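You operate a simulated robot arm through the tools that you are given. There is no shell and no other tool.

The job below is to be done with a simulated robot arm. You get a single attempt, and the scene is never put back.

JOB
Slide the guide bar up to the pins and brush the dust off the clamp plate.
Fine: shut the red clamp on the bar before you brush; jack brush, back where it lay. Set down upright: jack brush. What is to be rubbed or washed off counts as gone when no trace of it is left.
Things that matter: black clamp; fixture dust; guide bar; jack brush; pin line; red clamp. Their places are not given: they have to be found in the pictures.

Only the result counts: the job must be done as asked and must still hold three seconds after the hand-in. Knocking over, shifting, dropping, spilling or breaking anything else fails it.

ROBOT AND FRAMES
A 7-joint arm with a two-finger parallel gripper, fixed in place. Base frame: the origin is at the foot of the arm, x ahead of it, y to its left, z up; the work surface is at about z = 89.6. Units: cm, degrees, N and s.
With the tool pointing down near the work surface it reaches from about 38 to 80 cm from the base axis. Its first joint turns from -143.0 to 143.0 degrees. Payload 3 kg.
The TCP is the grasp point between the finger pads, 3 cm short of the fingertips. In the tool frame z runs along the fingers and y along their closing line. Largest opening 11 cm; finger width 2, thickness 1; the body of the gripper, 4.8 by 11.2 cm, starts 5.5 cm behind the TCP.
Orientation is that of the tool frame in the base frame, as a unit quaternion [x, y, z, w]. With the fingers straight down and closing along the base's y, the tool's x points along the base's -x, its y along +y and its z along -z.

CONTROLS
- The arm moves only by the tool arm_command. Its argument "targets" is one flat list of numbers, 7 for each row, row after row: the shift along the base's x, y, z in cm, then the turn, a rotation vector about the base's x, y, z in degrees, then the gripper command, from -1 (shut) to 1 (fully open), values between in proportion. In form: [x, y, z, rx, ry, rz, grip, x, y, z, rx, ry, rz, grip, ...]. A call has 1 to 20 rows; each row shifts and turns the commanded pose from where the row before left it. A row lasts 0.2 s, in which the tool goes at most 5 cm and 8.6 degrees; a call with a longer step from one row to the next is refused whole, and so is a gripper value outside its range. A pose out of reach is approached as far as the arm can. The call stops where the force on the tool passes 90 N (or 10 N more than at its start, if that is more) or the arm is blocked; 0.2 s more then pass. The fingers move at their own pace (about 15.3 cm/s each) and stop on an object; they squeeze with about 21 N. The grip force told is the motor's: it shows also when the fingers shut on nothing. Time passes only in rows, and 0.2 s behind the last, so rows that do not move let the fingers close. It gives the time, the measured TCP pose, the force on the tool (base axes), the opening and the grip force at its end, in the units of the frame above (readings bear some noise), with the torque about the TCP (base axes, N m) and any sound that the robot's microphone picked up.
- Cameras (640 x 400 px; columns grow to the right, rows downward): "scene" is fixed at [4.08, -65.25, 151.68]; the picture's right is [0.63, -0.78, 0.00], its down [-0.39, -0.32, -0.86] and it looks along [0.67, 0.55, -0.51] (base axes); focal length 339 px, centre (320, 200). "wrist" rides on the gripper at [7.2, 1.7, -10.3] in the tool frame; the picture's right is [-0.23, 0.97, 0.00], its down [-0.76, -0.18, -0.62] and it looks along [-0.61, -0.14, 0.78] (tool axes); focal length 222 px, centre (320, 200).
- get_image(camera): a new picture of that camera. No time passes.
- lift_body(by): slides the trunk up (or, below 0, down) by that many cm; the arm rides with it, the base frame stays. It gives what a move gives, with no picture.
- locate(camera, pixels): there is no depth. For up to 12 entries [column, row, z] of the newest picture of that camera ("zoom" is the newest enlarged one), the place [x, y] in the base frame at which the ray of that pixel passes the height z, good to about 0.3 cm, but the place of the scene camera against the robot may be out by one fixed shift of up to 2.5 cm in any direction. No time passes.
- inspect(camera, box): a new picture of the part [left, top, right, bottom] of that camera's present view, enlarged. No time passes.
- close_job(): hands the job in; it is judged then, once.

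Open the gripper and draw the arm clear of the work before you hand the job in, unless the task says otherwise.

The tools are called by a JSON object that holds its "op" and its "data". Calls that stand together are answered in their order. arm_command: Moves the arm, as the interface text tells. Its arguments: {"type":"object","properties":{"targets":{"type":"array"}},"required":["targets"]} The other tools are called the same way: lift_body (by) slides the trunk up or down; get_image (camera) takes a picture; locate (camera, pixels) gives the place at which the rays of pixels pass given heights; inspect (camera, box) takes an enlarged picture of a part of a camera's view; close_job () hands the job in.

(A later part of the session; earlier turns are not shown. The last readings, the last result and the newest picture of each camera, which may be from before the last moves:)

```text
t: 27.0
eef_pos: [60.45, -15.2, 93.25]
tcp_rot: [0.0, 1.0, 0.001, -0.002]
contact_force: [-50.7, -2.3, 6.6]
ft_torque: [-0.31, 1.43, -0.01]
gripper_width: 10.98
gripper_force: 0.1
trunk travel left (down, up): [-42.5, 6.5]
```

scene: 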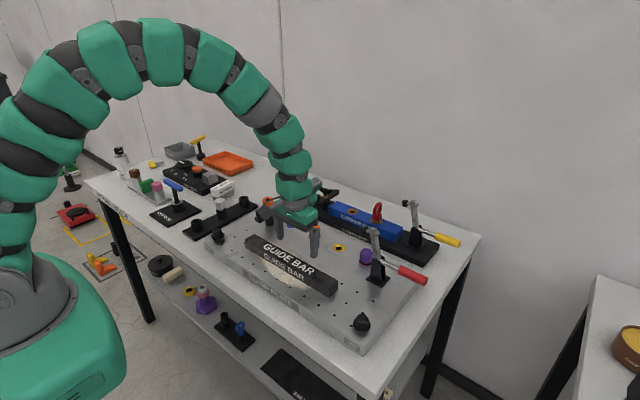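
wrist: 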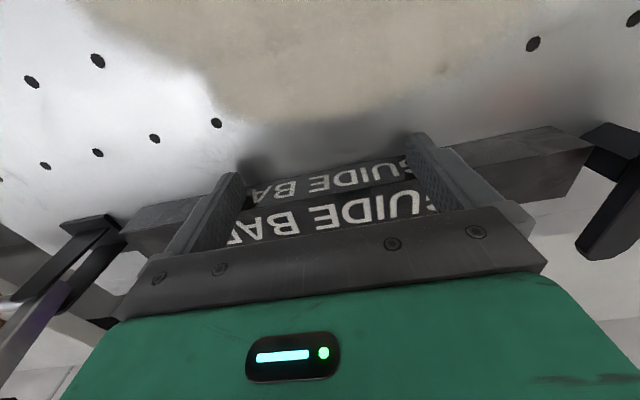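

Firm stop at both pins (50 N, balanced). I back the fingers off and rise to look at the bar and pins from above.

{"op": "arm_command", "data": {"targets": [-0.4, 0, 0, 0, 0, 0, 1, -1.2, 0, 0, 0, 0, 0, 1, -1.5, 0, 1, 0, 0, 0, 1, 0, 0, 4.5, 0, 0, 0, 1, 0, 0, 4.5, 0, 0, 0, 1, -2, 0, 4.5, 0, 0, 0, 1, -3, 0, 4.5, 0, 0, 0, 1, -3, 0, 4.5, 0, 0, 0, 1, -3, 0, 2, 0, 0, 0, 1, 0, 0, 0, 0, 0, 0, 1]}}

{"op": "get_image", "data": {"camera": "wrist"}}

{"op": "inspect", "data": {"camera": "wrist", "box": [200, 80, 440, 230]}}

{"op": "get_image", "data": {"camera": "scene"}}

```text
refused: row 7 steps farther than a row can; nothing moved
```

```text
taken
```

wrist: 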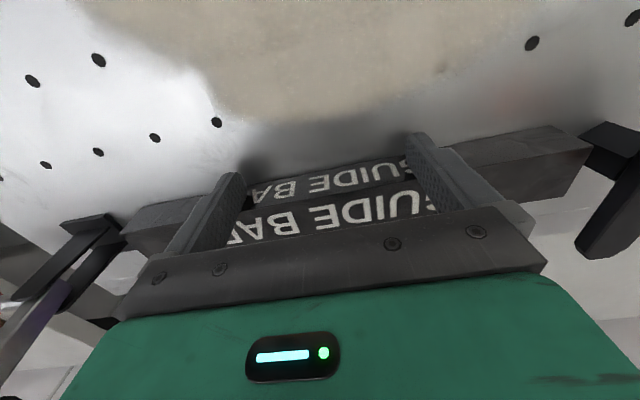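

```text
2.67 times, centred on (320, 155) of wrist
```

zoom: 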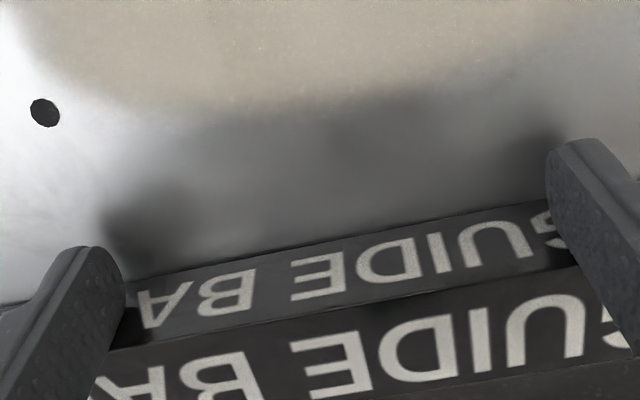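

```text
taken
```

scene: 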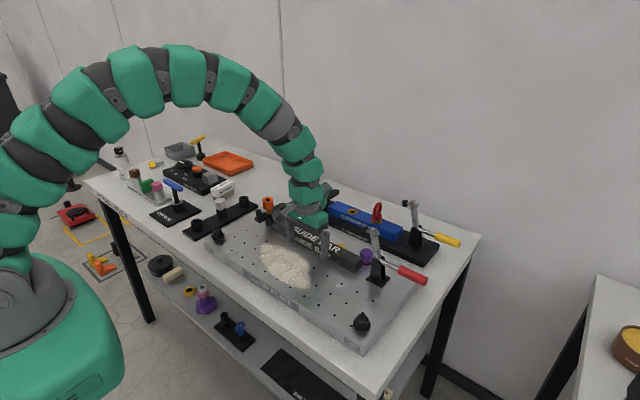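

The row steps were too long (refused, nothing moved). I repeat the retreat with shorter rows: back off -x first, then up and back.

{"op": "arm_command", "data": {"targets": [-0.4, 0, 0, 0, 0, 0, 1, -1.2, 0, 0, 0, 0, 0, 1, -1.5, 0, 1, 0, 0, 0, 1, 0, 0, 4.5, 0, 0, 0, 1, 0, 0, 4.5, 0, 0, 0, 1, -2, 0, 4, 0, 0, 0, 1, -3, 0, 3.5, 0, 0, 0, 1, -3, 0, 3.5, 0, 0, 0, 1, -3, 0, 3, 0, 0, 0, 1, -3, 0, 2, 0, 0, 0, 1, 0, 0, 0, 0, 0, 0, 1]}}

{"op": "get_image", "data": {"camera": "wrist"}}

{"op": "inspect", "data": {"camera": "wrist", "box": [230, 130, 390, 230]}}

{"op": "inspect", "data": {"camera": "scene", "box": [240, 190, 400, 290]}}

```text
t: 29.4
eef_pos: [43.64, -15.19, 119.22]
tcp_rot: [0.0, 1.0, 0.0, 0.0]
contact_force: [0.1, 0.4, 0.0]
ft_torque: [-0.02, -0.05, 0.0]
gripper_width: 11.02
gripper_force: 0.0
trunk travel left (down, up): [-42.5, 6.5]
```

```text
taken
```

wrist: 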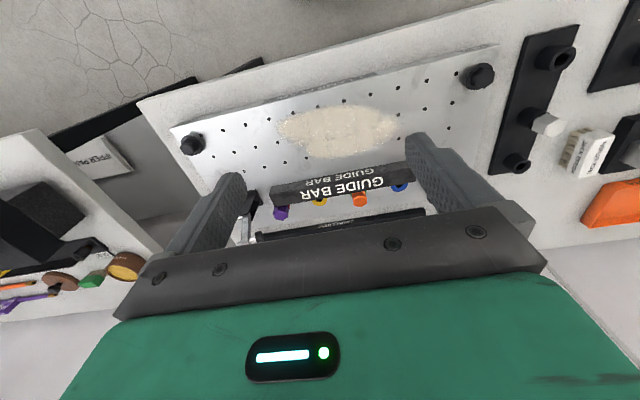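

```text
4.00 times, centred on (310, 180) of wrist
```

zoom: 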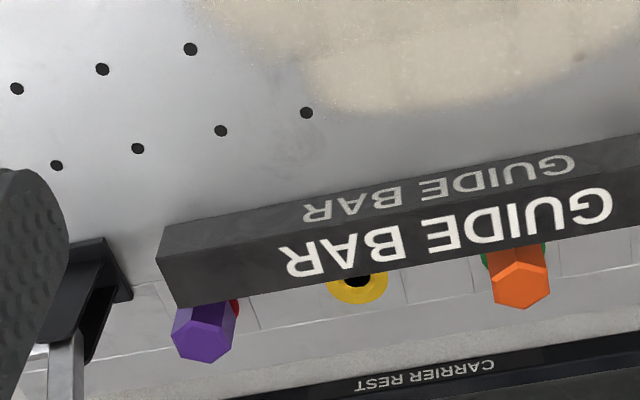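

```text
4.00 times, centred on (320, 240) of scene
```

zoom: 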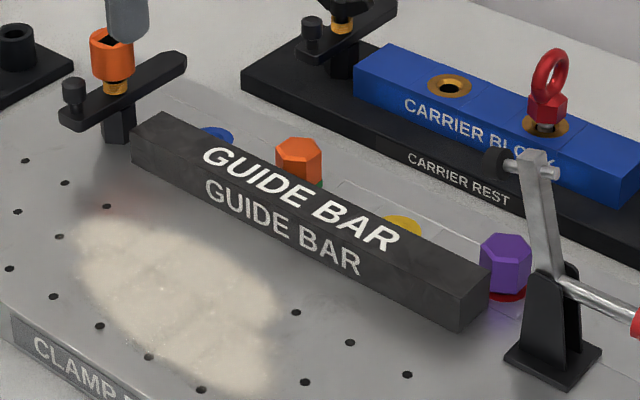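

The bar lies flush against both the purple and orange pins and the dust is fully uncovered. I now calibrate the scene camera with bar corners and locate the clamp parts.

{"op": "locate", "data": {"camera": "scene", "pixels": [[355, 262.5, 92.4], [362.5, 258, 92.4], [272.75, 225.75, 92.4], [278.75, 218, 92.4], [366.5, 278.5, 89.6], [383.5, 287, 89.6], [390.5, 276.5, 89.6]]}}

{"op": "locate", "data": {"camera": "wrist", "pixels": [[270, 186.5, 89.6], [269, 194.5, 92.4], [274.5, 206.8, 92.4], [248, 191, 89.6], [255.5, 189, 89.6], [263, 203.5, 89.6], [405, 118, 89.6], [280, 128, 89.6], [340, 104, 89.6], [335, 160, 89.6]]}}

```text
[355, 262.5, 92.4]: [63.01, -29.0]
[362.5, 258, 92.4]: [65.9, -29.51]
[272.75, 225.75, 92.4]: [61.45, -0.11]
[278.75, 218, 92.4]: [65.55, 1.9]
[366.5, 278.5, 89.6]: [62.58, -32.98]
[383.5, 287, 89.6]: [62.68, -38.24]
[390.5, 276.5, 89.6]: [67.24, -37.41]
```

```text
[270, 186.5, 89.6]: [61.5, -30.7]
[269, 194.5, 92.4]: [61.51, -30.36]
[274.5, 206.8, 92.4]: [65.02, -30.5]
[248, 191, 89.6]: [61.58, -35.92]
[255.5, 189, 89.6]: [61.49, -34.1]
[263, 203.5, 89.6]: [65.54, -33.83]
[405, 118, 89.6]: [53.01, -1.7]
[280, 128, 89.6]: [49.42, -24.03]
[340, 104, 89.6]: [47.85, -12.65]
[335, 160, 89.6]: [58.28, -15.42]
```

Clamp base spans x≈61.5–65.6, y≈-37.9…-33.9 (scene camera is shifted by ≈+1.1,+1.1). I move close to the clamp with the wrist camera to measure handle and pivot heights.

{"op": "arm_command", "data": {"targets": [0, -4.5, 0, 0, 0, 0, 1, 0, -4.5, 0, 0, 0, 0, 1, 0, -4.5, 0, 0, 0, 0, 1, 0, -4.5, 0, 0, 0, 0, 1, 0, -4.5, 0, 0, 0, 0, 1, 0, -4.5, 0, 0, 0, 0, 1, 2, 0, -4, 0, 0, 0, 1, 0, 0, -4, 0, 0, 0, 1, 0, 0, 0, 0, 0, 0, 1]}}

{"op": "get_image", "data": {"camera": "wrist"}}

{"op": "inspect", "data": {"camera": "wrist", "box": [220, 110, 420, 235]}}

```text
t: 31.4
eef_pos: [46.0, -42.27, 111.31]
tcp_rot: [0.0, 1.0, 0.0, 0.0]
contact_force: [0.4, 0.4, -0.4]
ft_torque: [-0.02, 0.02, 0.0]
gripper_width: 11.01
gripper_force: 0.1
trunk travel left (down, up): [-42.5, 6.5]
```

```text
taken
```

wrist: 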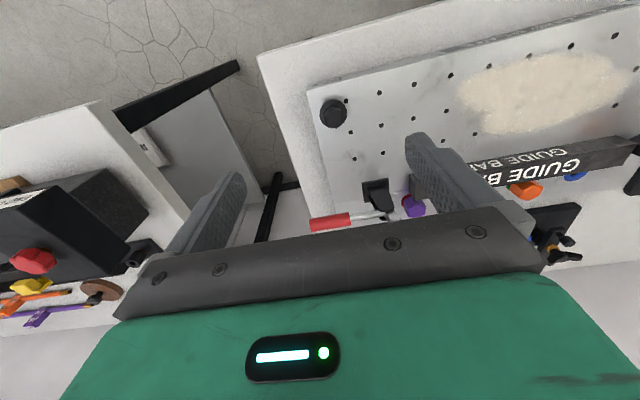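

```text
3.20 times, centred on (320, 172) of wrist
```

zoom: 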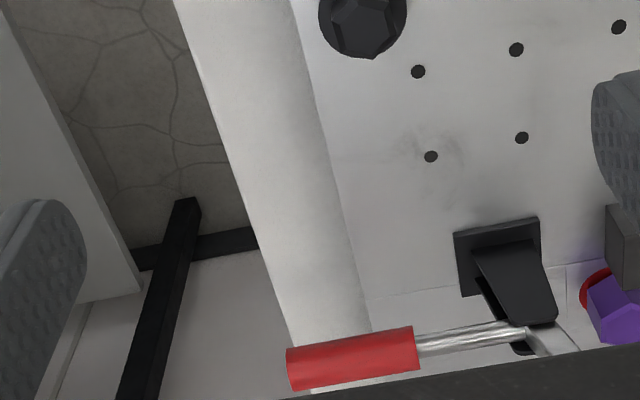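

The handle axis lies along y at about x≈63.5, z≈96, from y≈-41.5 to -47.8, pivot near y≈-36. I turn the gripper +90° about z (closing along x) while moving above the handle at safe height.

{"op": "arm_command", "data": {"targets": [1.59, -0.157, 0, 0, 0, 8.18, 0.4, 1.59, -0.157, 0, 0, 0, 8.18, 0.4, 1.59, -0.157, 0, 0, 0, 8.18, 0.4, 1.59, -0.157, 0, 0, 0, 8.18, 0.4, 1.59, -0.157, 0, 0, 0, 8.18, 0.4, 1.59, -0.157, 0, 0, 0, 8.18, 0.4, 1.59, -0.157, 0, 0, 0, 8.18, 0.4, 1.59, -0.157, 0, 0, 0, 8.18, 0.4, 1.59, -0.157, 0, 0, 0, 8.18, 0.4, 1.59, -0.157, 0, 0, 0, 8.18, 0.4, 1.59, -0.157, 0, 0, 0, 8.2, 0.4, 0, 0, 0, 0, 0, 0, 0.4]}}

{"op": "get_image", "data": {"camera": "wrist"}}

{"op": "get_image", "data": {"camera": "scene"}}

```text
t: 34.0
eef_pos: [63.42, -43.93, 111.18]
tcp_rot: [0.708, -0.707, -0.001, 0.001]
contact_force: [0.9, -0.4, -0.1]
ft_torque: [0.02, 0.01, 0.01]
gripper_width: 7.71
gripper_force: 0.1
trunk travel left (down, up): [-42.5, 6.5]
```

```text
taken
```

wrist: 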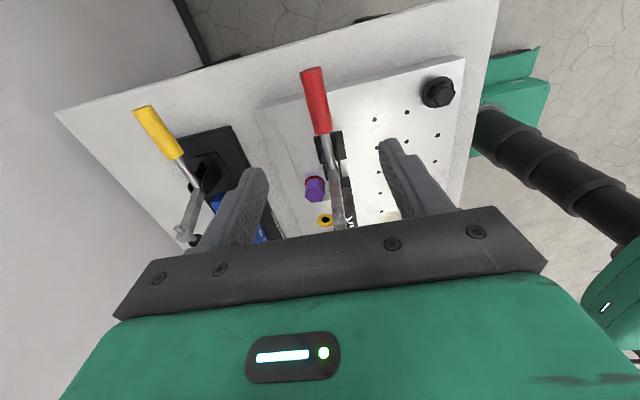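

```text
taken
```

scene: 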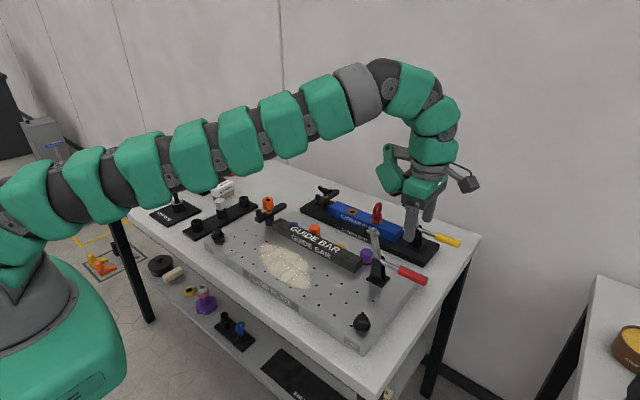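

The handle axis is at x≈63.3 in this view (red grip from (313,70) to (325,133)), right under the gripper centre. I descend around it to z≈96.2.

{"op": "arm_command", "data": {"targets": [0, 0, -4.5, 0, 0, 0, 0.3, 0, 0, -4, 0, 0, 0, 0.3, 0, 0, -3, 0, 0, 0, 0.3, 0, 0, -2, 0, 0, 0, 0.3, 0, 0, -1, 0, 0, 0, 0.3, 0, 0, -0.5, 0, 0, 0, 0.3, 0, 0, 0, 0, 0, 0, 0.3]}}

{"op": "get_image", "data": {"camera": "wrist"}}

{"op": "inspect", "data": {"camera": "scene", "box": [340, 190, 468, 270]}}

```text
t: 35.6
eef_pos: [63.4, -44.0, 96.23]
tcp_rot: [-0.707, 0.707, 0.0, 0.0]
contact_force: [-0.5, 0.5, -0.2]
ft_torque: [-0.02, 0.0, -0.01]
gripper_width: 7.16
gripper_force: 0.2
trunk travel left (down, up): [-42.5, 6.5]
```

```text
taken
```

wrist: 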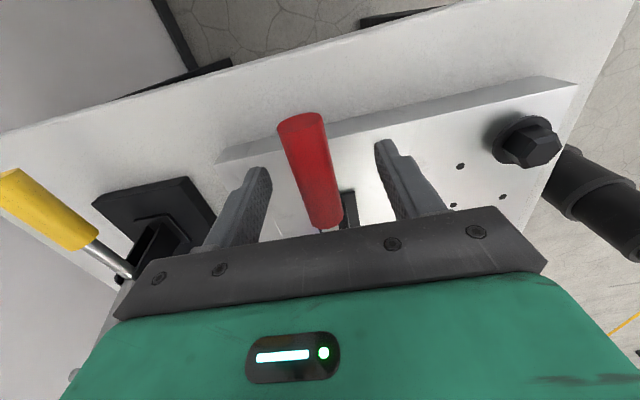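

```text
5.00 times, centred on (404, 230) of scene
```

zoom: 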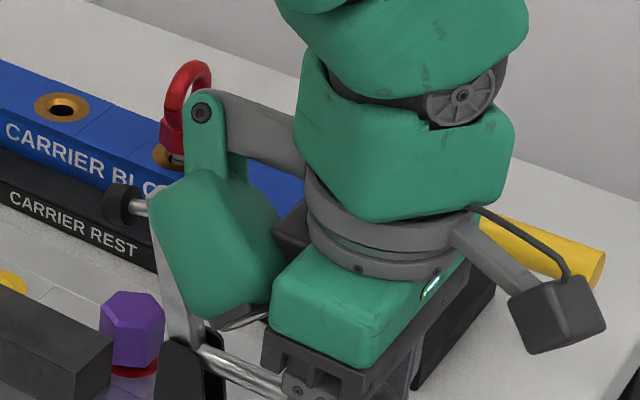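

No contact so far; the red handle is between the fingers at wrist (310,170). I close the gripper on it.

{"op": "arm_command", "data": {"targets": [0, 0, 0, 0, 0, 0, -0.2, 0, 0, 0, 0, 0, 0, -1, 0, 0, 0, 0, 0, 0, -1, 0, 0, 0, 0, 0, 0, -1]}}

{"op": "get_image", "data": {"camera": "wrist"}}

```text
t: 36.6
eef_pos: [63.6, -43.88, 96.1]
tcp_rot: [0.708, -0.707, 0.0, 0.0]
contact_force: [12.3, -2.9, 3.3]
ft_torque: [0.38, -0.23, 0.0]
gripper_width: 2.28
gripper_force: 45.1
trunk travel left (down, up): [-42.5, 6.5]
```

```text
taken
```

wrist: 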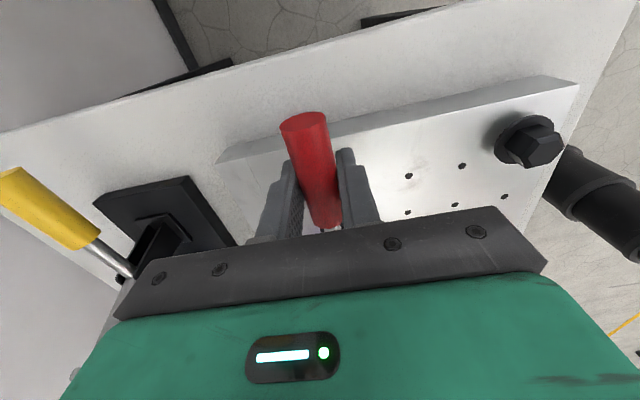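

The handle is gripped (width 2.28). I ease x by +0.2 and lift along the arc for the first 30°.

{"op": "arm_command", "data": {"targets": [0.2, 0.04, 0.83, 0, 0, 0, -1, 0, 0.13, 0.82, 0, 0, 0, -1, 0, 0.21, 0.8, 0, 0, 0, -1, 0, 0.3, 0.77, 0, 0, 0, -1, 0, 0.375, 0.74, 0, 0, 0, -1, 0, 0, 0, 0, 0, 0, -1]}}

{"op": "get_image", "data": {"camera": "scene"}}

{"op": "get_image", "data": {"camera": "wrist"}}

```text
t: 38.0
eef_pos: [63.5, -43.09, 100.24]
tcp_rot: [-0.706, 0.708, 0.001, 0.0]
contact_force: [-6.8, -11.9, -10.5]
ft_torque: [-1.28, 0.11, 0.02]
gripper_width: 2.25
gripper_force: 45.2
trunk travel left (down, up): [-42.5, 6.5]
```

```text
taken
```

scene: 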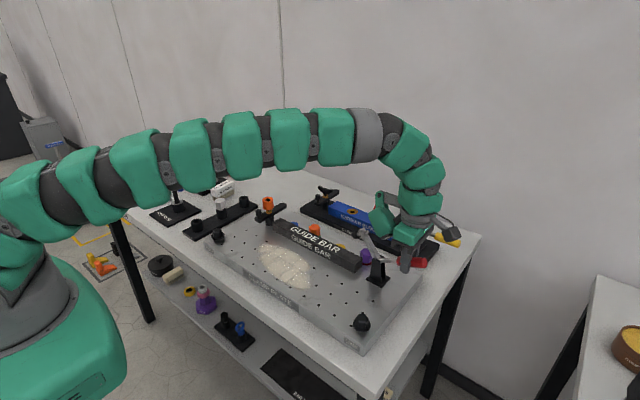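

```text
taken
```

wrist: 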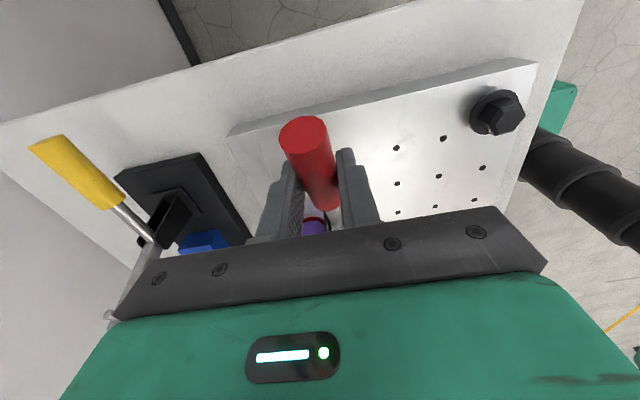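

The clamp arm swings as expected. I continue along the arc to about 60°.

{"op": "arm_command", "data": {"targets": [0, 0.45, 0.69, 0, 0, 0, -1, 0, 0.52, 0.64, 0, 0, 0, -1, 0, 0.585, 0.585, 0, 0, 0, -1, 0, 0.64, 0.52, 0, 0, 0, -1, 0, 0.69, 0.45, 0, 0, 0, -1, 0, 0, 0, 0, 0, 0, -1]}}

{"op": "inspect", "data": {"camera": "scene", "box": [320, 190, 448, 270]}}

{"op": "get_image", "data": {"camera": "wrist"}}

```text
t: 39.4
eef_pos: [63.5, -40.25, 103.11]
tcp_rot: [0.707, -0.707, 0.001, -0.001]
contact_force: [-6.4, -24.5, 8.6]
ft_torque: [-1.37, 0.28, 0.09]
gripper_width: 2.25
gripper_force: 44.5
trunk travel left (down, up): [-42.5, 6.5]
```

```text
5.00 times, centred on (384, 230) of scene
```

zoom: 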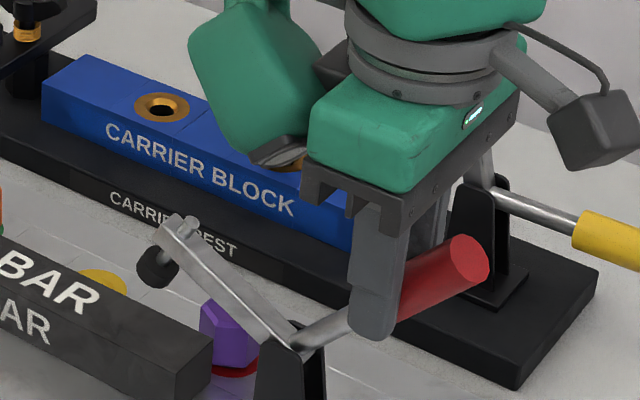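

```text
taken
```

wrist: 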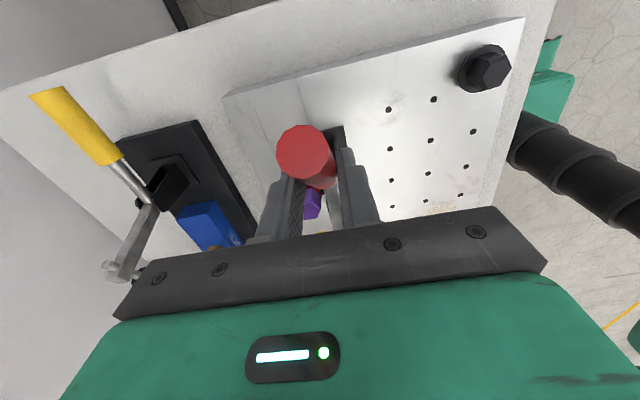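

The arm is about 55° down; force shows the pads slipping a bit inward on the handle, so I follow a slightly higher path for the next rows.

{"op": "arm_command", "data": {"targets": [0, 0.72, 0.5, 0, 0, 0, -1, 0, 0.75, 0.42, 0, 0, 0, -1, 0, 0.78, 0.35, 0, 0, 0, -1, 0, 0, 0, 0, 0, 0, -1]}}

{"op": "inspect", "data": {"camera": "scene", "box": [320, 190, 448, 270]}}

{"op": "get_image", "data": {"camera": "wrist"}}

```text
t: 40.4
eef_pos: [63.48, -37.89, 104.28]
tcp_rot: [-0.707, 0.707, 0.001, 0.0]
contact_force: [-10.4, -14.2, -5.5]
ft_torque: [-1.33, 0.24, -0.05]
gripper_width: 2.24
gripper_force: 45.1
trunk travel left (down, up): [-42.5, 6.5]
```

```text
5.00 times, centred on (384, 230) of scene
```

zoom: 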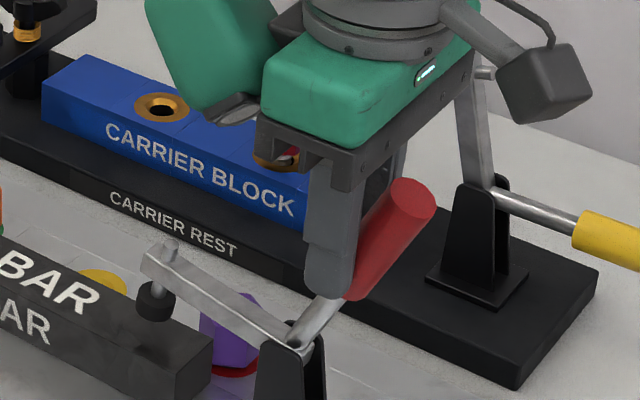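

```text
taken
```

wrist: 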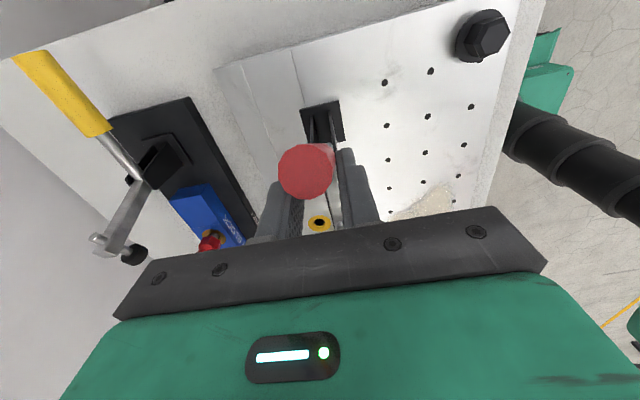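

The spindle tip approaches the bar top. I continue in small steps.

{"op": "arm_command", "data": {"targets": [0, 0.8, 0.27, 0, 0, 0, -1, 0, 0.8, 0.2, 0, 0, 0, -1, 0, 0, 0, 0, 0, 0, -1]}}

{"op": "inspect", "data": {"camera": "scene", "box": [320, 190, 448, 270]}}

```text
t: 41.2
eef_pos: [63.6, -36.19, 104.87]
tcp_rot: [-0.706, 0.708, 0.001, 0.001]
contact_force: [-9.9, -15.0, -4.3]
ft_torque: [-0.52, 0.16, -0.1]
gripper_width: 2.27
gripper_force: 45.1
trunk travel left (down, up): [-42.5, 6.5]
```

```text
5.00 times, centred on (384, 230) of scene
```

zoom: 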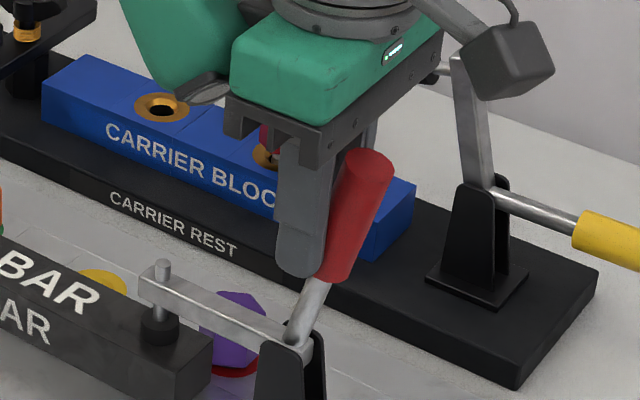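

The arm is nearly level with the spindle pad just above the bar. I continue with small steps, watching the force.

{"op": "arm_command", "data": {"targets": [0, 0.5, 0.08, 0, 0, 0, -1, 0, 0.5, 0.05, 0, 0, 0, -1, 0, 0, 0, 0, 0, 0, -1]}}

{"op": "inspect", "data": {"camera": "scene", "box": [320, 190, 448, 270]}}

```text
t: 42.0
eef_pos: [63.79, -34.93, 105.05]
tcp_rot: [0.708, -0.706, -0.001, 0.0]
contact_force: [1.7, 10.1, 3.9]
ft_torque: [0.32, 0.08, 0.06]
gripper_width: 0.0
gripper_force: 37.6
trunk travel left (down, up): [-42.5, 6.5]
```

```text
5.00 times, centred on (384, 230) of scene
```

zoom: 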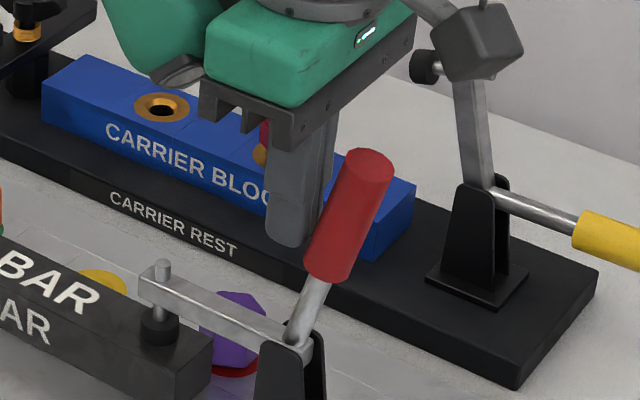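

The fingers slipped off the handle (width 0); the clamp stayed where it was. I zoom in on the spindle tip to see whether it already rests on the bar.

{"op": "inspect", "data": {"camera": "scene", "box": [336, 232, 400, 272]}}

{"op": "get_image", "data": {"camera": "wrist"}}

```text
10.00 times, centred on (368, 252) of scene
```

zoom: 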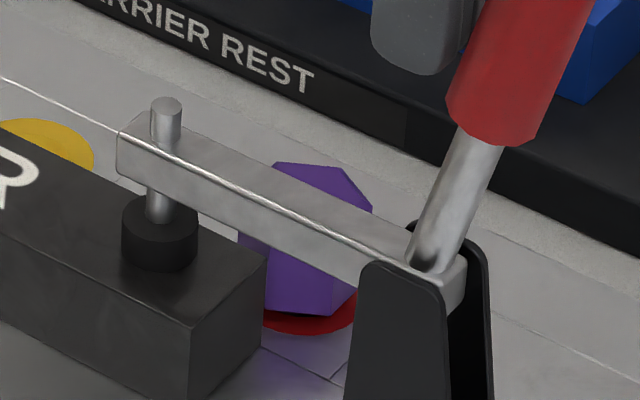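

```text
taken
```

wrist: 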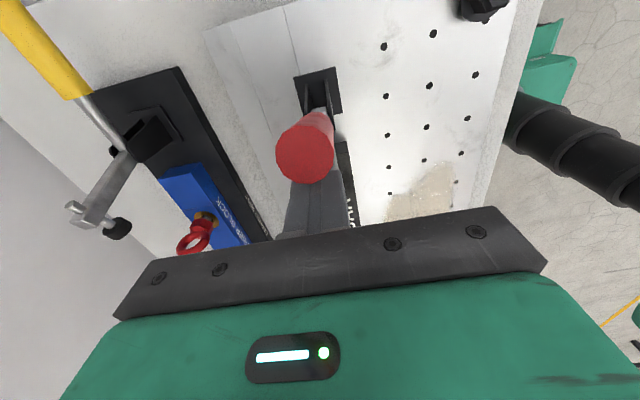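

The rubber pad sits on the bar's top face and the arm is about level, handle ~11° short of vertical. To be sure it is fully shut, I go over the handle to its -y side with closed fingers and press it toward +y.

{"op": "arm_command", "data": {"targets": [0, 0.8, 0, 0, 0, 0, -1, 0, 0, 4.5, 0, 0, 0, -1, 0, 0, 4.5, 0, 0, 0, -1, -0.2, -4.5, 0, 0, 0, 0, -1, 0, -4.5, 0, 0, 0, 0, -1, 0, -1.5, 0, 0, 0, 0, -1, 0, 0, -4.5, 0, 0, 0, -1, 0, 0, -3.5, 0, 0, 0, -1, 0, 0, 0, 0, 0, 0, -1]}}

{"op": "get_image", "data": {"camera": "wrist"}}

{"op": "inspect", "data": {"camera": "scene", "box": [320, 190, 448, 270]}}

```text
t: 44.0
eef_pos: [62.5, -44.45, 105.43]
tcp_rot: [-0.707, 0.708, 0.0, -0.002]
contact_force: [0.0, 0.0, 0.6]
ft_torque: [-0.02, 0.0, -0.01]
gripper_width: 0.0
gripper_force: 37.5
out of reach, approached as far as the arm can: row 6
trunk travel left (down, up): [-42.5, 6.5]
```

```text
taken
```

wrist: 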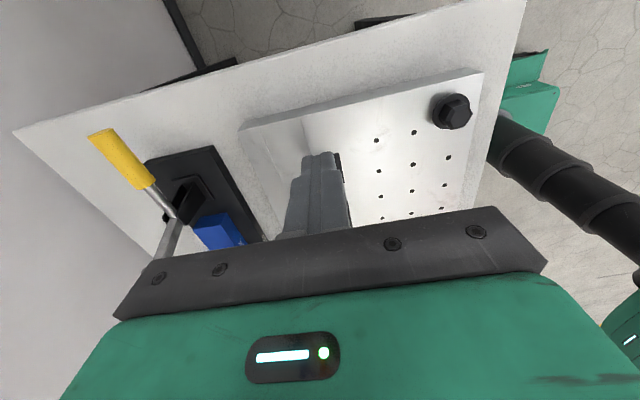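

```text
5.00 times, centred on (384, 230) of scene
```

zoom: 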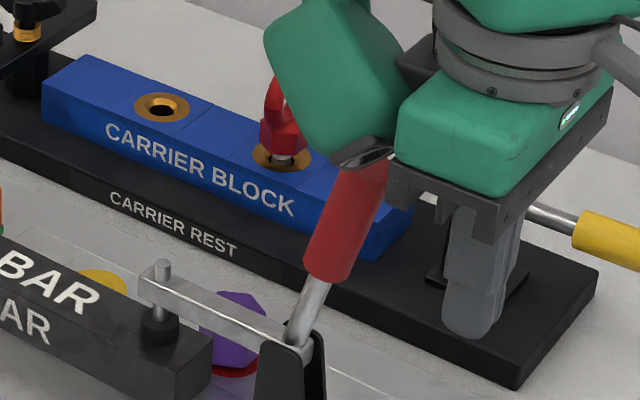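

The closed fingers are now on the -y side of the handle. I move x back by +1 and press toward +y in small steps.

{"op": "arm_command", "data": {"targets": [0.5, 1.5, 0, 0, 0, 0, -1, 0.5, 1.5, 0, 0, 0, 0, -1, 0, 0.7, 0, 0, 0, 0, -1, 0, 0.4, 0, 0, 0, 0, -1, 0, 0.4, 0, 0, 0, 0, -1, 0, 0, 0, 0, 0, 0, -1]}}

{"op": "inspect", "data": {"camera": "scene", "box": [320, 190, 448, 270]}}

```text
t: 45.4
eef_pos: [63.47, -40.48, 105.44]
tcp_rot: [-0.706, 0.709, -0.002, 0.001]
contact_force: [9.5, -48.9, 6.0]
ft_torque: [1.14, 0.23, -0.12]
gripper_width: 0.01
gripper_force: 37.4
trunk travel left (down, up): [-42.5, 6.5]
```

```text
5.00 times, centred on (384, 230) of scene
```

zoom: 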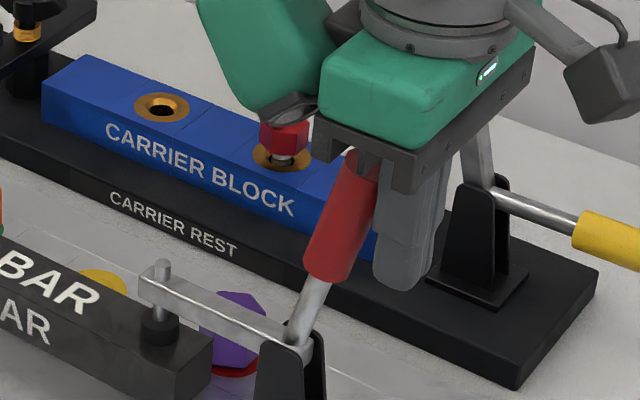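

The handle takes 49 N without moving: the clamp is firmly shut on the bar. I back off, rise, and turn the gripper back while moving toward the plate centre at safe height.

{"op": "arm_command", "data": {"targets": [0, -0.8, 0, 0, 0, 0, -1, 0, -1.2, 0, 0, 0, 0, -1, 0, 0, 4, 0, 0, 0, -1, -0.5, 0, 4, 0, 0, 0, -1, -1.5, 0, 4, 0, 0, 0, -1, -2, 2.5, 1, 0, 0, -8.18, -1, -2, 2.5, 1, 0, 0, -8.18, -1, -2, 2.5, 0, 0, 0, -8.18, -1, -2, 2.5, 0, 0, 0, -8.18, -1, -2, 2.5, 0, 0, 0, -8.18, -0.5, -2, 2.5, 0, 0, 0, -8.18, 0, -2, 2.5, 0, 0, 0, -8.18, 0.5, -2, 2.5, 0, 0, 0, -8.18, 1, -1, 2.5, 0, 0, 0, -8.18, 1, -1, 2.5, 0, 0, 0, -8.18, 1, 0, 2.5, 0, 0, 0, -8.2, 1, 0, 0, 0, 0, 0, 0, 1]}}

{"op": "get_image", "data": {"camera": "wrist"}}

{"op": "inspect", "data": {"camera": "scene", "box": [240, 190, 432, 310]}}

```text
t: 49.0
eef_pos: [43.5, -14.33, 119.37]
tcp_rot: [0.001, 1.0, 0.0, -0.002]
contact_force: [-0.1, 0.1, -1.0]
ft_torque: [-0.02, 0.01, -0.06]
gripper_width: 11.01
gripper_force: 0.1
trunk travel left (down, up): [-42.5, 6.5]
```

```text
taken
```

wrist: 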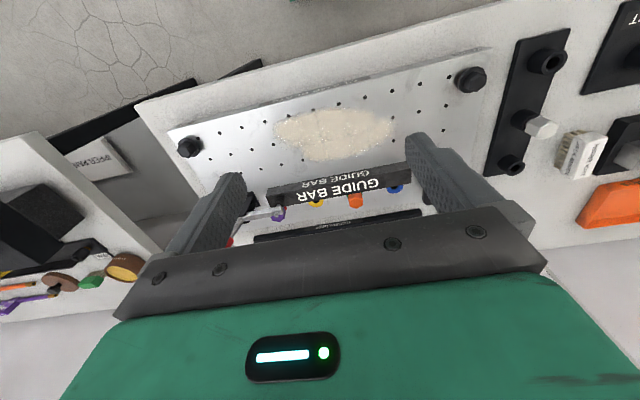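

```text
3.33 times, centred on (336, 250) of scene
```

zoom: 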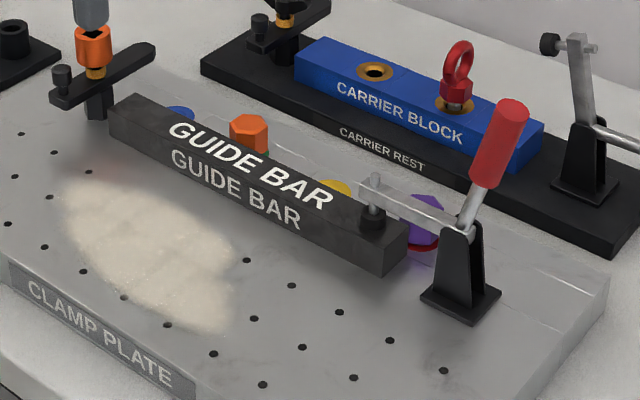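

The clamp is shut on the bar, bar flush at the pins. Now I map the dust patch from the wrist view.

{"op": "inspect", "data": {"camera": "wrist", "box": [240, 85, 432, 205]}}

```text
3.33 times, centred on (336, 145) of wrist
```

zoom: 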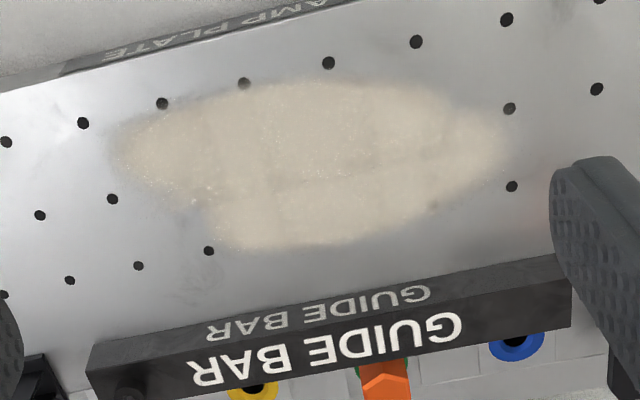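

Dust boundary in this zoom: left (112,150), right (515,150), top (330,78), bottom (270,255), plus intermediate rim points. I locate them at z=89.6.

{"op": "locate", "data": {"camera": "zoom", "pixels": [[112, 150, 89.6], [515, 150, 89.6], [330, 78, 89.6], [430, 85, 89.6], [480, 110, 89.6], [440, 210, 89.6], [350, 245, 89.6], [270, 255, 89.6], [215, 240, 89.6], [150, 195, 89.6], [170, 110, 89.6], [500, 185, 89.6]]}}

{"op": "locate", "data": {"camera": "wrist", "pixels": [[269, 194, 92.4], [404, 162, 92.4], [411, 183, 92.4], [189, 146, 89.6], [471, 80, 90], [187, 147, 91]]}}

```text
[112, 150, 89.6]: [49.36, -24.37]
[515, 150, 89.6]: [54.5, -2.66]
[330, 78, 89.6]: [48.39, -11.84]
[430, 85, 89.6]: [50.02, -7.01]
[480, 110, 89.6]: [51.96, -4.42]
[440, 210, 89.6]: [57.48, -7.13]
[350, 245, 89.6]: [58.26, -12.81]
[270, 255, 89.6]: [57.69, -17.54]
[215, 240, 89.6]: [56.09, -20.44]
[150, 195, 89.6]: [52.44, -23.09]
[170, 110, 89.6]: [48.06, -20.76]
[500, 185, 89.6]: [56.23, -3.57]
```

```text
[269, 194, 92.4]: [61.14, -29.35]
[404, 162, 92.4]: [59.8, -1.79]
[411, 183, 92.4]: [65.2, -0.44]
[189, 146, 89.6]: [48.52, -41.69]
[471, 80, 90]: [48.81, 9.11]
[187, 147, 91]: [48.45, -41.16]
```

Dust spans about x 47.5–58.8, y -24.5…-2.5. The brush is visible at wrist (580,152) from this far viewpoint, a good second view to triangulate its true height.

{"op": "inspect", "data": {"camera": "wrist", "box": [544, 120, 640, 180]}}

```text
6.67 times, centred on (592, 150) of wrist
```

zoom: 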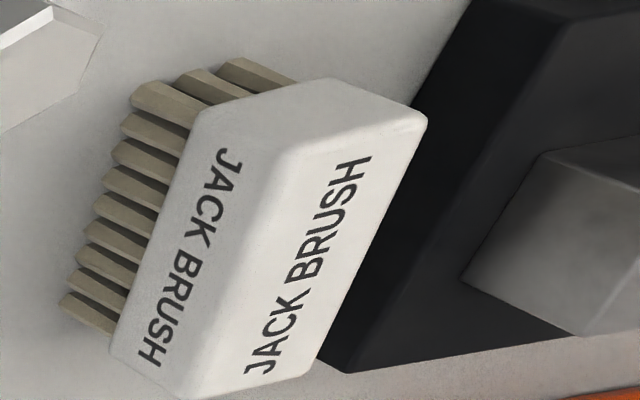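

Triangulation gives the brush top z≈91.1, bristle feet ≈86 (table level), centre ≈(68.6,33.5), yaw ≈6°. I move over to the brush side to re-measure with the right heights.

{"op": "arm_command", "data": {"targets": [0, 5, 0, 0, 0, 0, 0.3, 0, 5, 0, 0, 0, 0, 0.3, 0, 5, 0, 0, 0, 0, 0.3, 0, 5, 0, 0, 0, 0, 0.3, 0, 5, 0, 0, 0, 0, 0.3, 0, 5, 0, 0, 0, 0, 0.3, 0, 5, 0, 0, 0, 0, 0.3, 0, 5, 0, 0, 0, 0, 0.3, 2, 4.5, 0, 0, 0, 0, 1, 2, 0, -4, 0, 0, 0, 1, 0, 0, 0, 0, 0, 0, 1]}}

{"op": "get_image", "data": {"camera": "wrist"}}

{"op": "inspect", "data": {"camera": "wrist", "box": [272, 140, 400, 220]}}

```text
t: 51.4
eef_pos: [47.53, 30.22, 115.47]
tcp_rot: [-0.001, 1.0, 0.0, 0.0]
contact_force: [0.1, 0.2, -0.8]
ft_torque: [-0.02, 0.02, -0.03]
gripper_width: 10.99
gripper_force: 0.1
trunk travel left (down, up): [-42.5, 6.5]
```

```text
taken
```

wrist: 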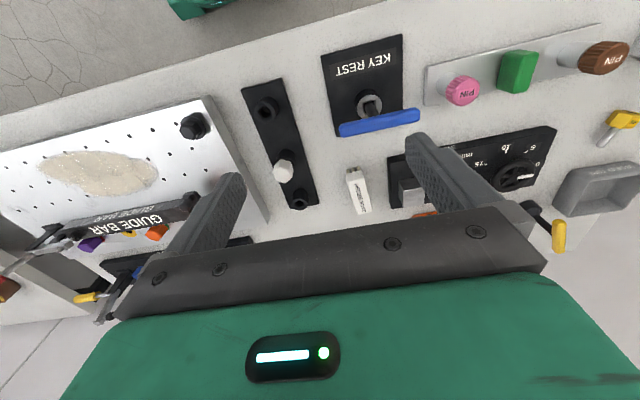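

```text
5.00 times, centred on (336, 180) of wrist
```

zoom: 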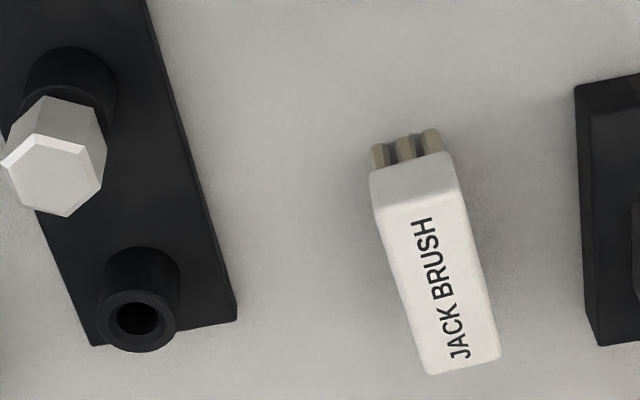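

Brush top corners in this zoom: (376,213), (461,188), (500,355), (428,374); bristle feet (371,148), (432,131). I locate them with z≈91.1 and 86.2.

{"op": "locate", "data": {"camera": "zoom", "pixels": [[376, 213, 91.1], [461, 188, 91.1], [500, 355, 91.1], [428, 374, 91.1], [371, 148, 86.2], [432, 131, 86.2], [237, 320, 86.8], [575, 88, 88.5], [592, 345, 86.8]]}}

```text
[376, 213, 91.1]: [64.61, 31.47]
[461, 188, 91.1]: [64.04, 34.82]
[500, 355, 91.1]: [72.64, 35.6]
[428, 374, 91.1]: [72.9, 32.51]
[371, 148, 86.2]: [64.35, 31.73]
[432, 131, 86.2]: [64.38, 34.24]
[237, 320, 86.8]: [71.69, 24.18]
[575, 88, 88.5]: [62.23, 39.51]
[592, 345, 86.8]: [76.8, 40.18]
```

Brush centre ≈(68.55,33.6), yaw ≈6°. I move above it with a 6° turn and lower to z≈98 for a check.

{"op": "arm_command", "data": {"targets": [3.5, 0.563, 0, 0, 0, 1, 0.4, 3.5, 0.563, 0, 0, 0, 1, 0.4, 3.5, 0.563, 0, 0, 0, 1, 0.4, 3.5, 0.563, 0, 0, 0, 1, 0.4, 3.5, 0.563, 0, 0, 0, 1, 0.4, 3.5, 0.563, 0, 0, 0, 1, 0.4, 0, 0, -4.5, 0, 0, 0, 0.4, 0, 0, -4.5, 0, 0, 0, 0.4, 0, 0, -4.5, 0, 0, 0, 0.4, 0, 0, -3, 0, 0, 0, 0.4, 0, 0, 0, 0, 0, 0, 0.4]}}

{"op": "get_image", "data": {"camera": "wrist"}}

{"op": "inspect", "data": {"camera": "scene", "box": [170, 140, 298, 220]}}

```text
t: 53.8
eef_pos: [68.38, 33.52, 98.85]
tcp_rot: [-0.052, 0.999, 0.0, -0.001]
contact_force: [0.3, 0.1, 0.1]
ft_torque: [0.0, 0.01, -0.02]
gripper_width: 7.72
gripper_force: 0.1
trunk travel left (down, up): [-42.5, 6.5]
```

```text
taken
```

wrist: 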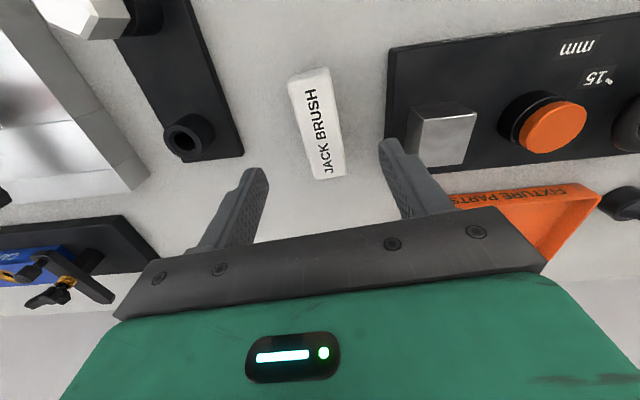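

```text
5.00 times, centred on (234, 180) of scene
```

zoom: 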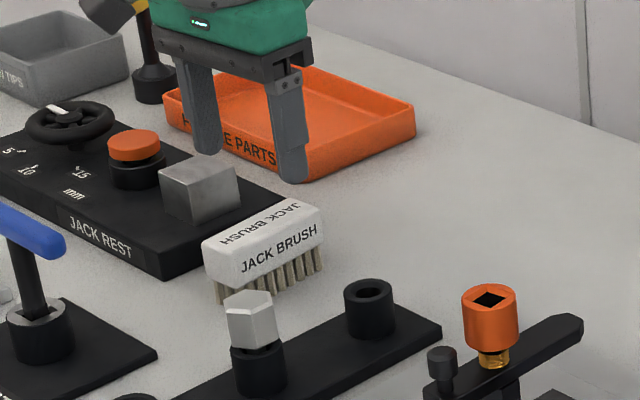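

The brush is between and ahead of the fingers' projections; I locate its corners from this close view to fine-tune.

{"op": "inspect", "data": {"camera": "wrist", "box": [240, 60, 400, 190]}}

{"op": "locate", "data": {"camera": "wrist", "pixels": [[291, 84, 91.1], [329, 75, 91.1], [346, 172, 91.1], [313, 179, 91.1], [289, 75, 88.5], [327, 67, 88.5]]}}

```text
3.08 times, centred on (320, 125) of wrist
```

zoom: 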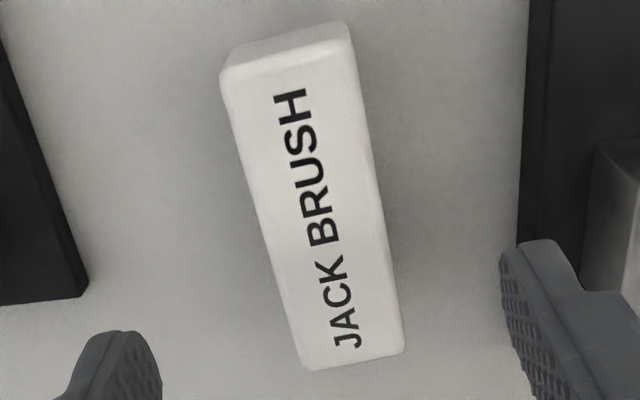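

```text
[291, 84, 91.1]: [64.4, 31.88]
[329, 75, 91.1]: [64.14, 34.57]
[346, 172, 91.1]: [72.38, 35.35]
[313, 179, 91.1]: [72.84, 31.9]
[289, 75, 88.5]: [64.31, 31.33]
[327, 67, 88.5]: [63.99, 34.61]
```

The TCP (68.38,33.52) matches the brush centre (≈68.45,33.5). I descend to z≈90.3 with the fingers straddling it.

{"op": "arm_command", "data": {"targets": [0, 0, -3, 0, 0, 0, 0.4, 0, 0, -3, 0, 0, 0, 0.4, 0, 0, -1.5, 0, 0, 0, 0.4, 0, 0, -1.0, 0, 0, 0, 0.4, 0, 0, 0, 0, 0, 0, 0.4]}}

{"op": "get_image", "data": {"camera": "wrist"}}

{"op": "inspect", "data": {"camera": "scene", "box": [186, 150, 266, 200]}}

```text
t: 55.0
eef_pos: [68.54, 33.38, 90.37]
tcp_rot: [-0.052, 0.999, 0.0, 0.0]
contact_force: [0.3, 0.3, -0.5]
ft_torque: [0.0, 0.02, -0.01]
gripper_width: 7.71
gripper_force: 0.2
trunk travel left (down, up): [-42.5, 6.5]
```

```text
taken
```

wrist: 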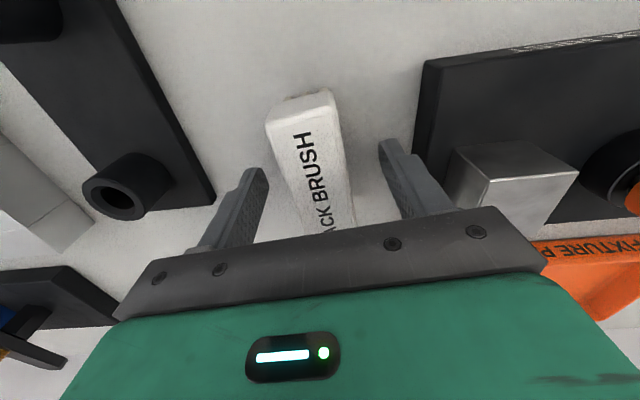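

```text
8.00 times, centred on (226, 175) of scene
```

zoom: 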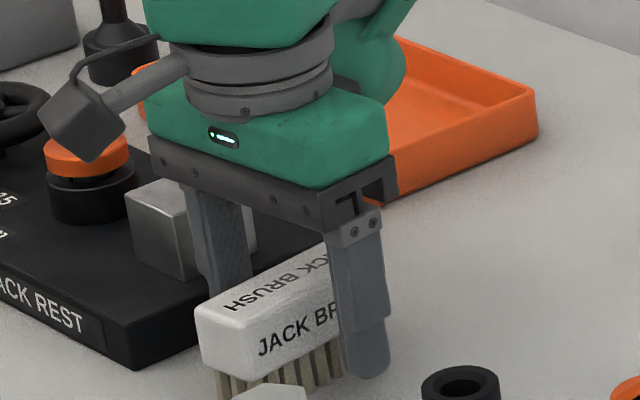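

Fingers straddle the brush with no contact. I close the gripper on it.

{"op": "arm_command", "data": {"targets": [0, 0, 0, 0, 0, 0, -0.1, 0, 0, 0, 0, 0, 0, -0.5, 0, 0, 0, 0, 0, 0, -1, 0, 0, 0, 0, 0, 0, -1]}}

{"op": "get_image", "data": {"camera": "wrist"}}

{"op": "inspect", "data": {"camera": "scene", "box": [186, 150, 266, 200]}}

```text
t: 56.0
eef_pos: [68.62, 33.52, 90.46]
tcp_rot: [-0.052, 0.999, 0.0, -0.001]
contact_force: [-0.5, 0.3, 1.0]
ft_torque: [-0.05, -0.04, -0.02]
gripper_width: 3.37
gripper_force: 20.3
trunk travel left (down, up): [-42.5, 6.5]
```

```text
taken
```

wrist: 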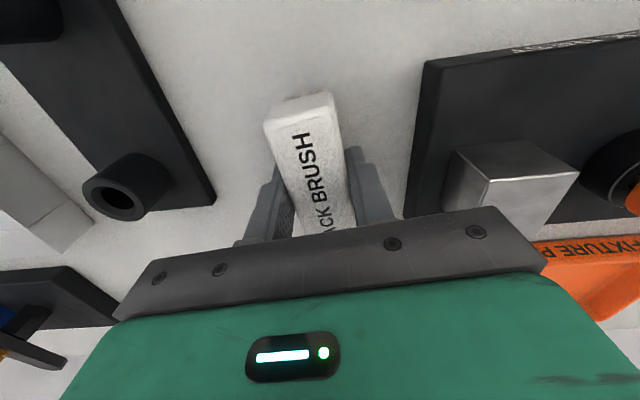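

```text
8.00 times, centred on (226, 175) of scene
```

zoom: 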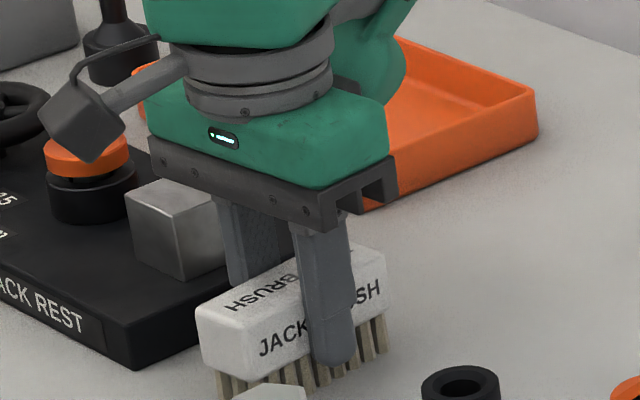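

The brush is held (width 3.37). I lift it straight up ~18 cm and check it.

{"op": "arm_command", "data": {"targets": [0, 0, 1.5, 0, 0, 0, -1, 0, 0, 4, 0, 0, 0, -1, 0, 0, 4.5, 0, 0, 0, -1, 0, 0, 4.5, 0, 0, 0, -1, 0, 0, 3.5, 0, 0, 0, -1, 0, 0, 0, 0, 0, 0, -1]}}

{"op": "get_image", "data": {"camera": "wrist"}}

{"op": "inspect", "data": {"camera": "scene", "box": [170, 100, 298, 180]}}

```text
t: 57.4
eef_pos: [68.5, 33.38, 108.54]
tcp_rot: [-0.052, 0.999, 0.0, 0.0]
contact_force: [0.0, 0.1, 0.4]
ft_torque: [0.0, 0.01, 0.01]
gripper_width: 0.0
gripper_force: 21.4
trunk travel left (down, up): [-42.5, 6.5]
```

```text
taken
```

wrist: 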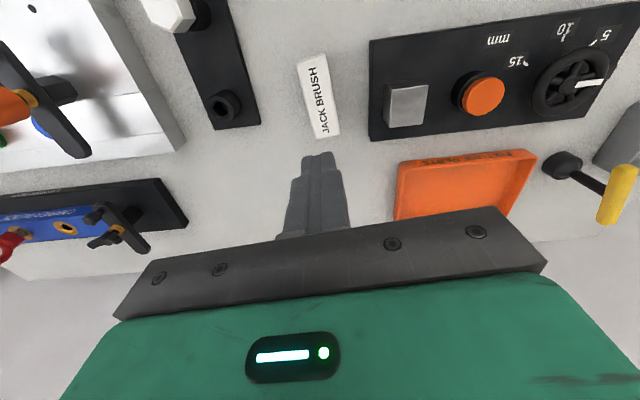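

```text
5.00 times, centred on (234, 140) of scene
```

zoom: 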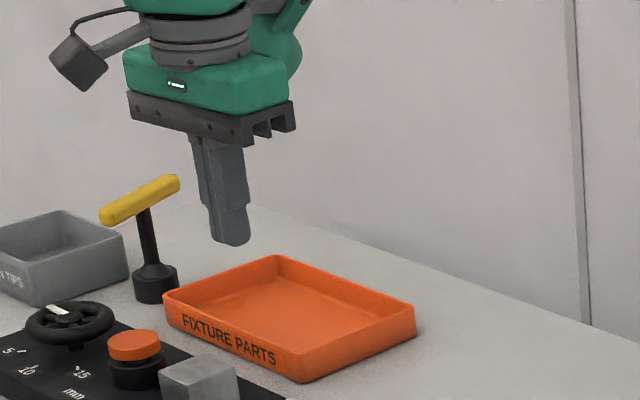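

The gripper reads 0 width: the brush slipped out at once and still stands on the table (wrist (318,95)). I check its pose before trying a deeper grip.

{"op": "inspect", "data": {"camera": "wrist", "box": [256, 40, 384, 120]}}

{"op": "inspect", "data": {"camera": "scene", "box": [186, 160, 266, 210]}}

```text
5.00 times, centred on (320, 80) of wrist
```

zoom: 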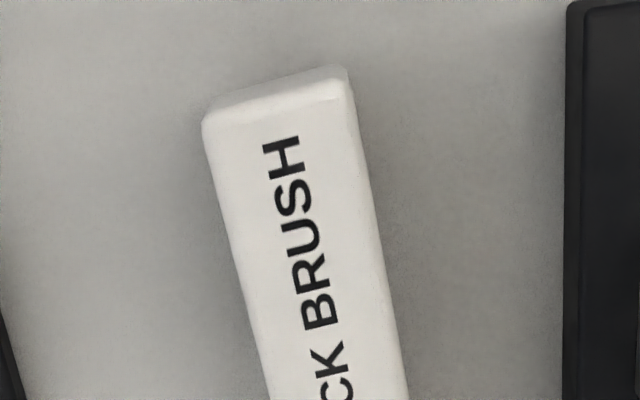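

```text
8.00 times, centred on (226, 185) of scene
```

zoom: 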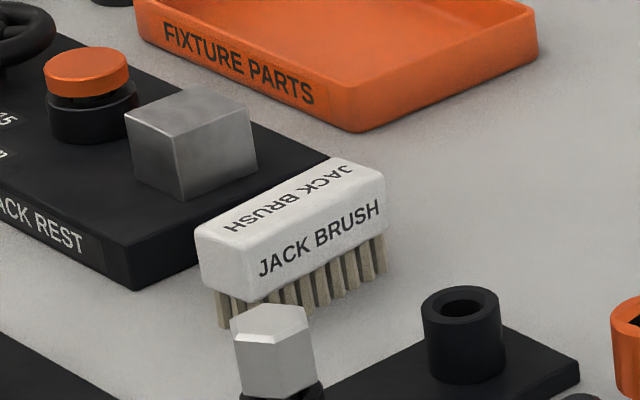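

The brush still stands upright in its spot. I reopen, descend again around it, this time to a deeper grip (TCP ≈ mid-block, z≈89.5), watching for table contact.

{"op": "arm_command", "data": {"targets": [0, 0, 0, 0, 0, 0, 0.3, 0, 0, 0, 0, 0, 0, 0.3, 0, 0, -4.5, 0, 0, 0, 0.3, 0, 0, -4.5, 0, 0, 0, 0.3, 0, 0, 0, 0, 0, 0, 0.3]}}

{"op": "get_image", "data": {"camera": "wrist"}}

{"op": "locate", "data": {"camera": "wrist", "pixels": [[289, 83.5, 91.1], [330, 74.5, 91.1], [347, 173.5, 91.1], [315, 179.5, 91.1]]}}

```text
t: 58.6
eef_pos: [68.5, 33.51, 99.36]
tcp_rot: [-0.051, 0.999, 0.0, -0.001]
contact_force: [0.2, -0.2, 1.1]
ft_torque: [-0.01, -0.02, 0.01]
gripper_width: 7.13
gripper_force: 0.0
trunk travel left (down, up): [-42.5, 6.5]
```

```text
taken
```

wrist: 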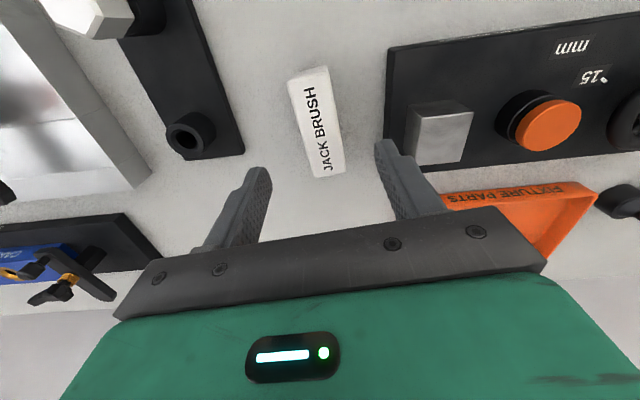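

```text
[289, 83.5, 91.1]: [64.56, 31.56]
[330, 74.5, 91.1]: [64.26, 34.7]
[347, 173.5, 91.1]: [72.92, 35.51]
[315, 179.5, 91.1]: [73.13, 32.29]
```

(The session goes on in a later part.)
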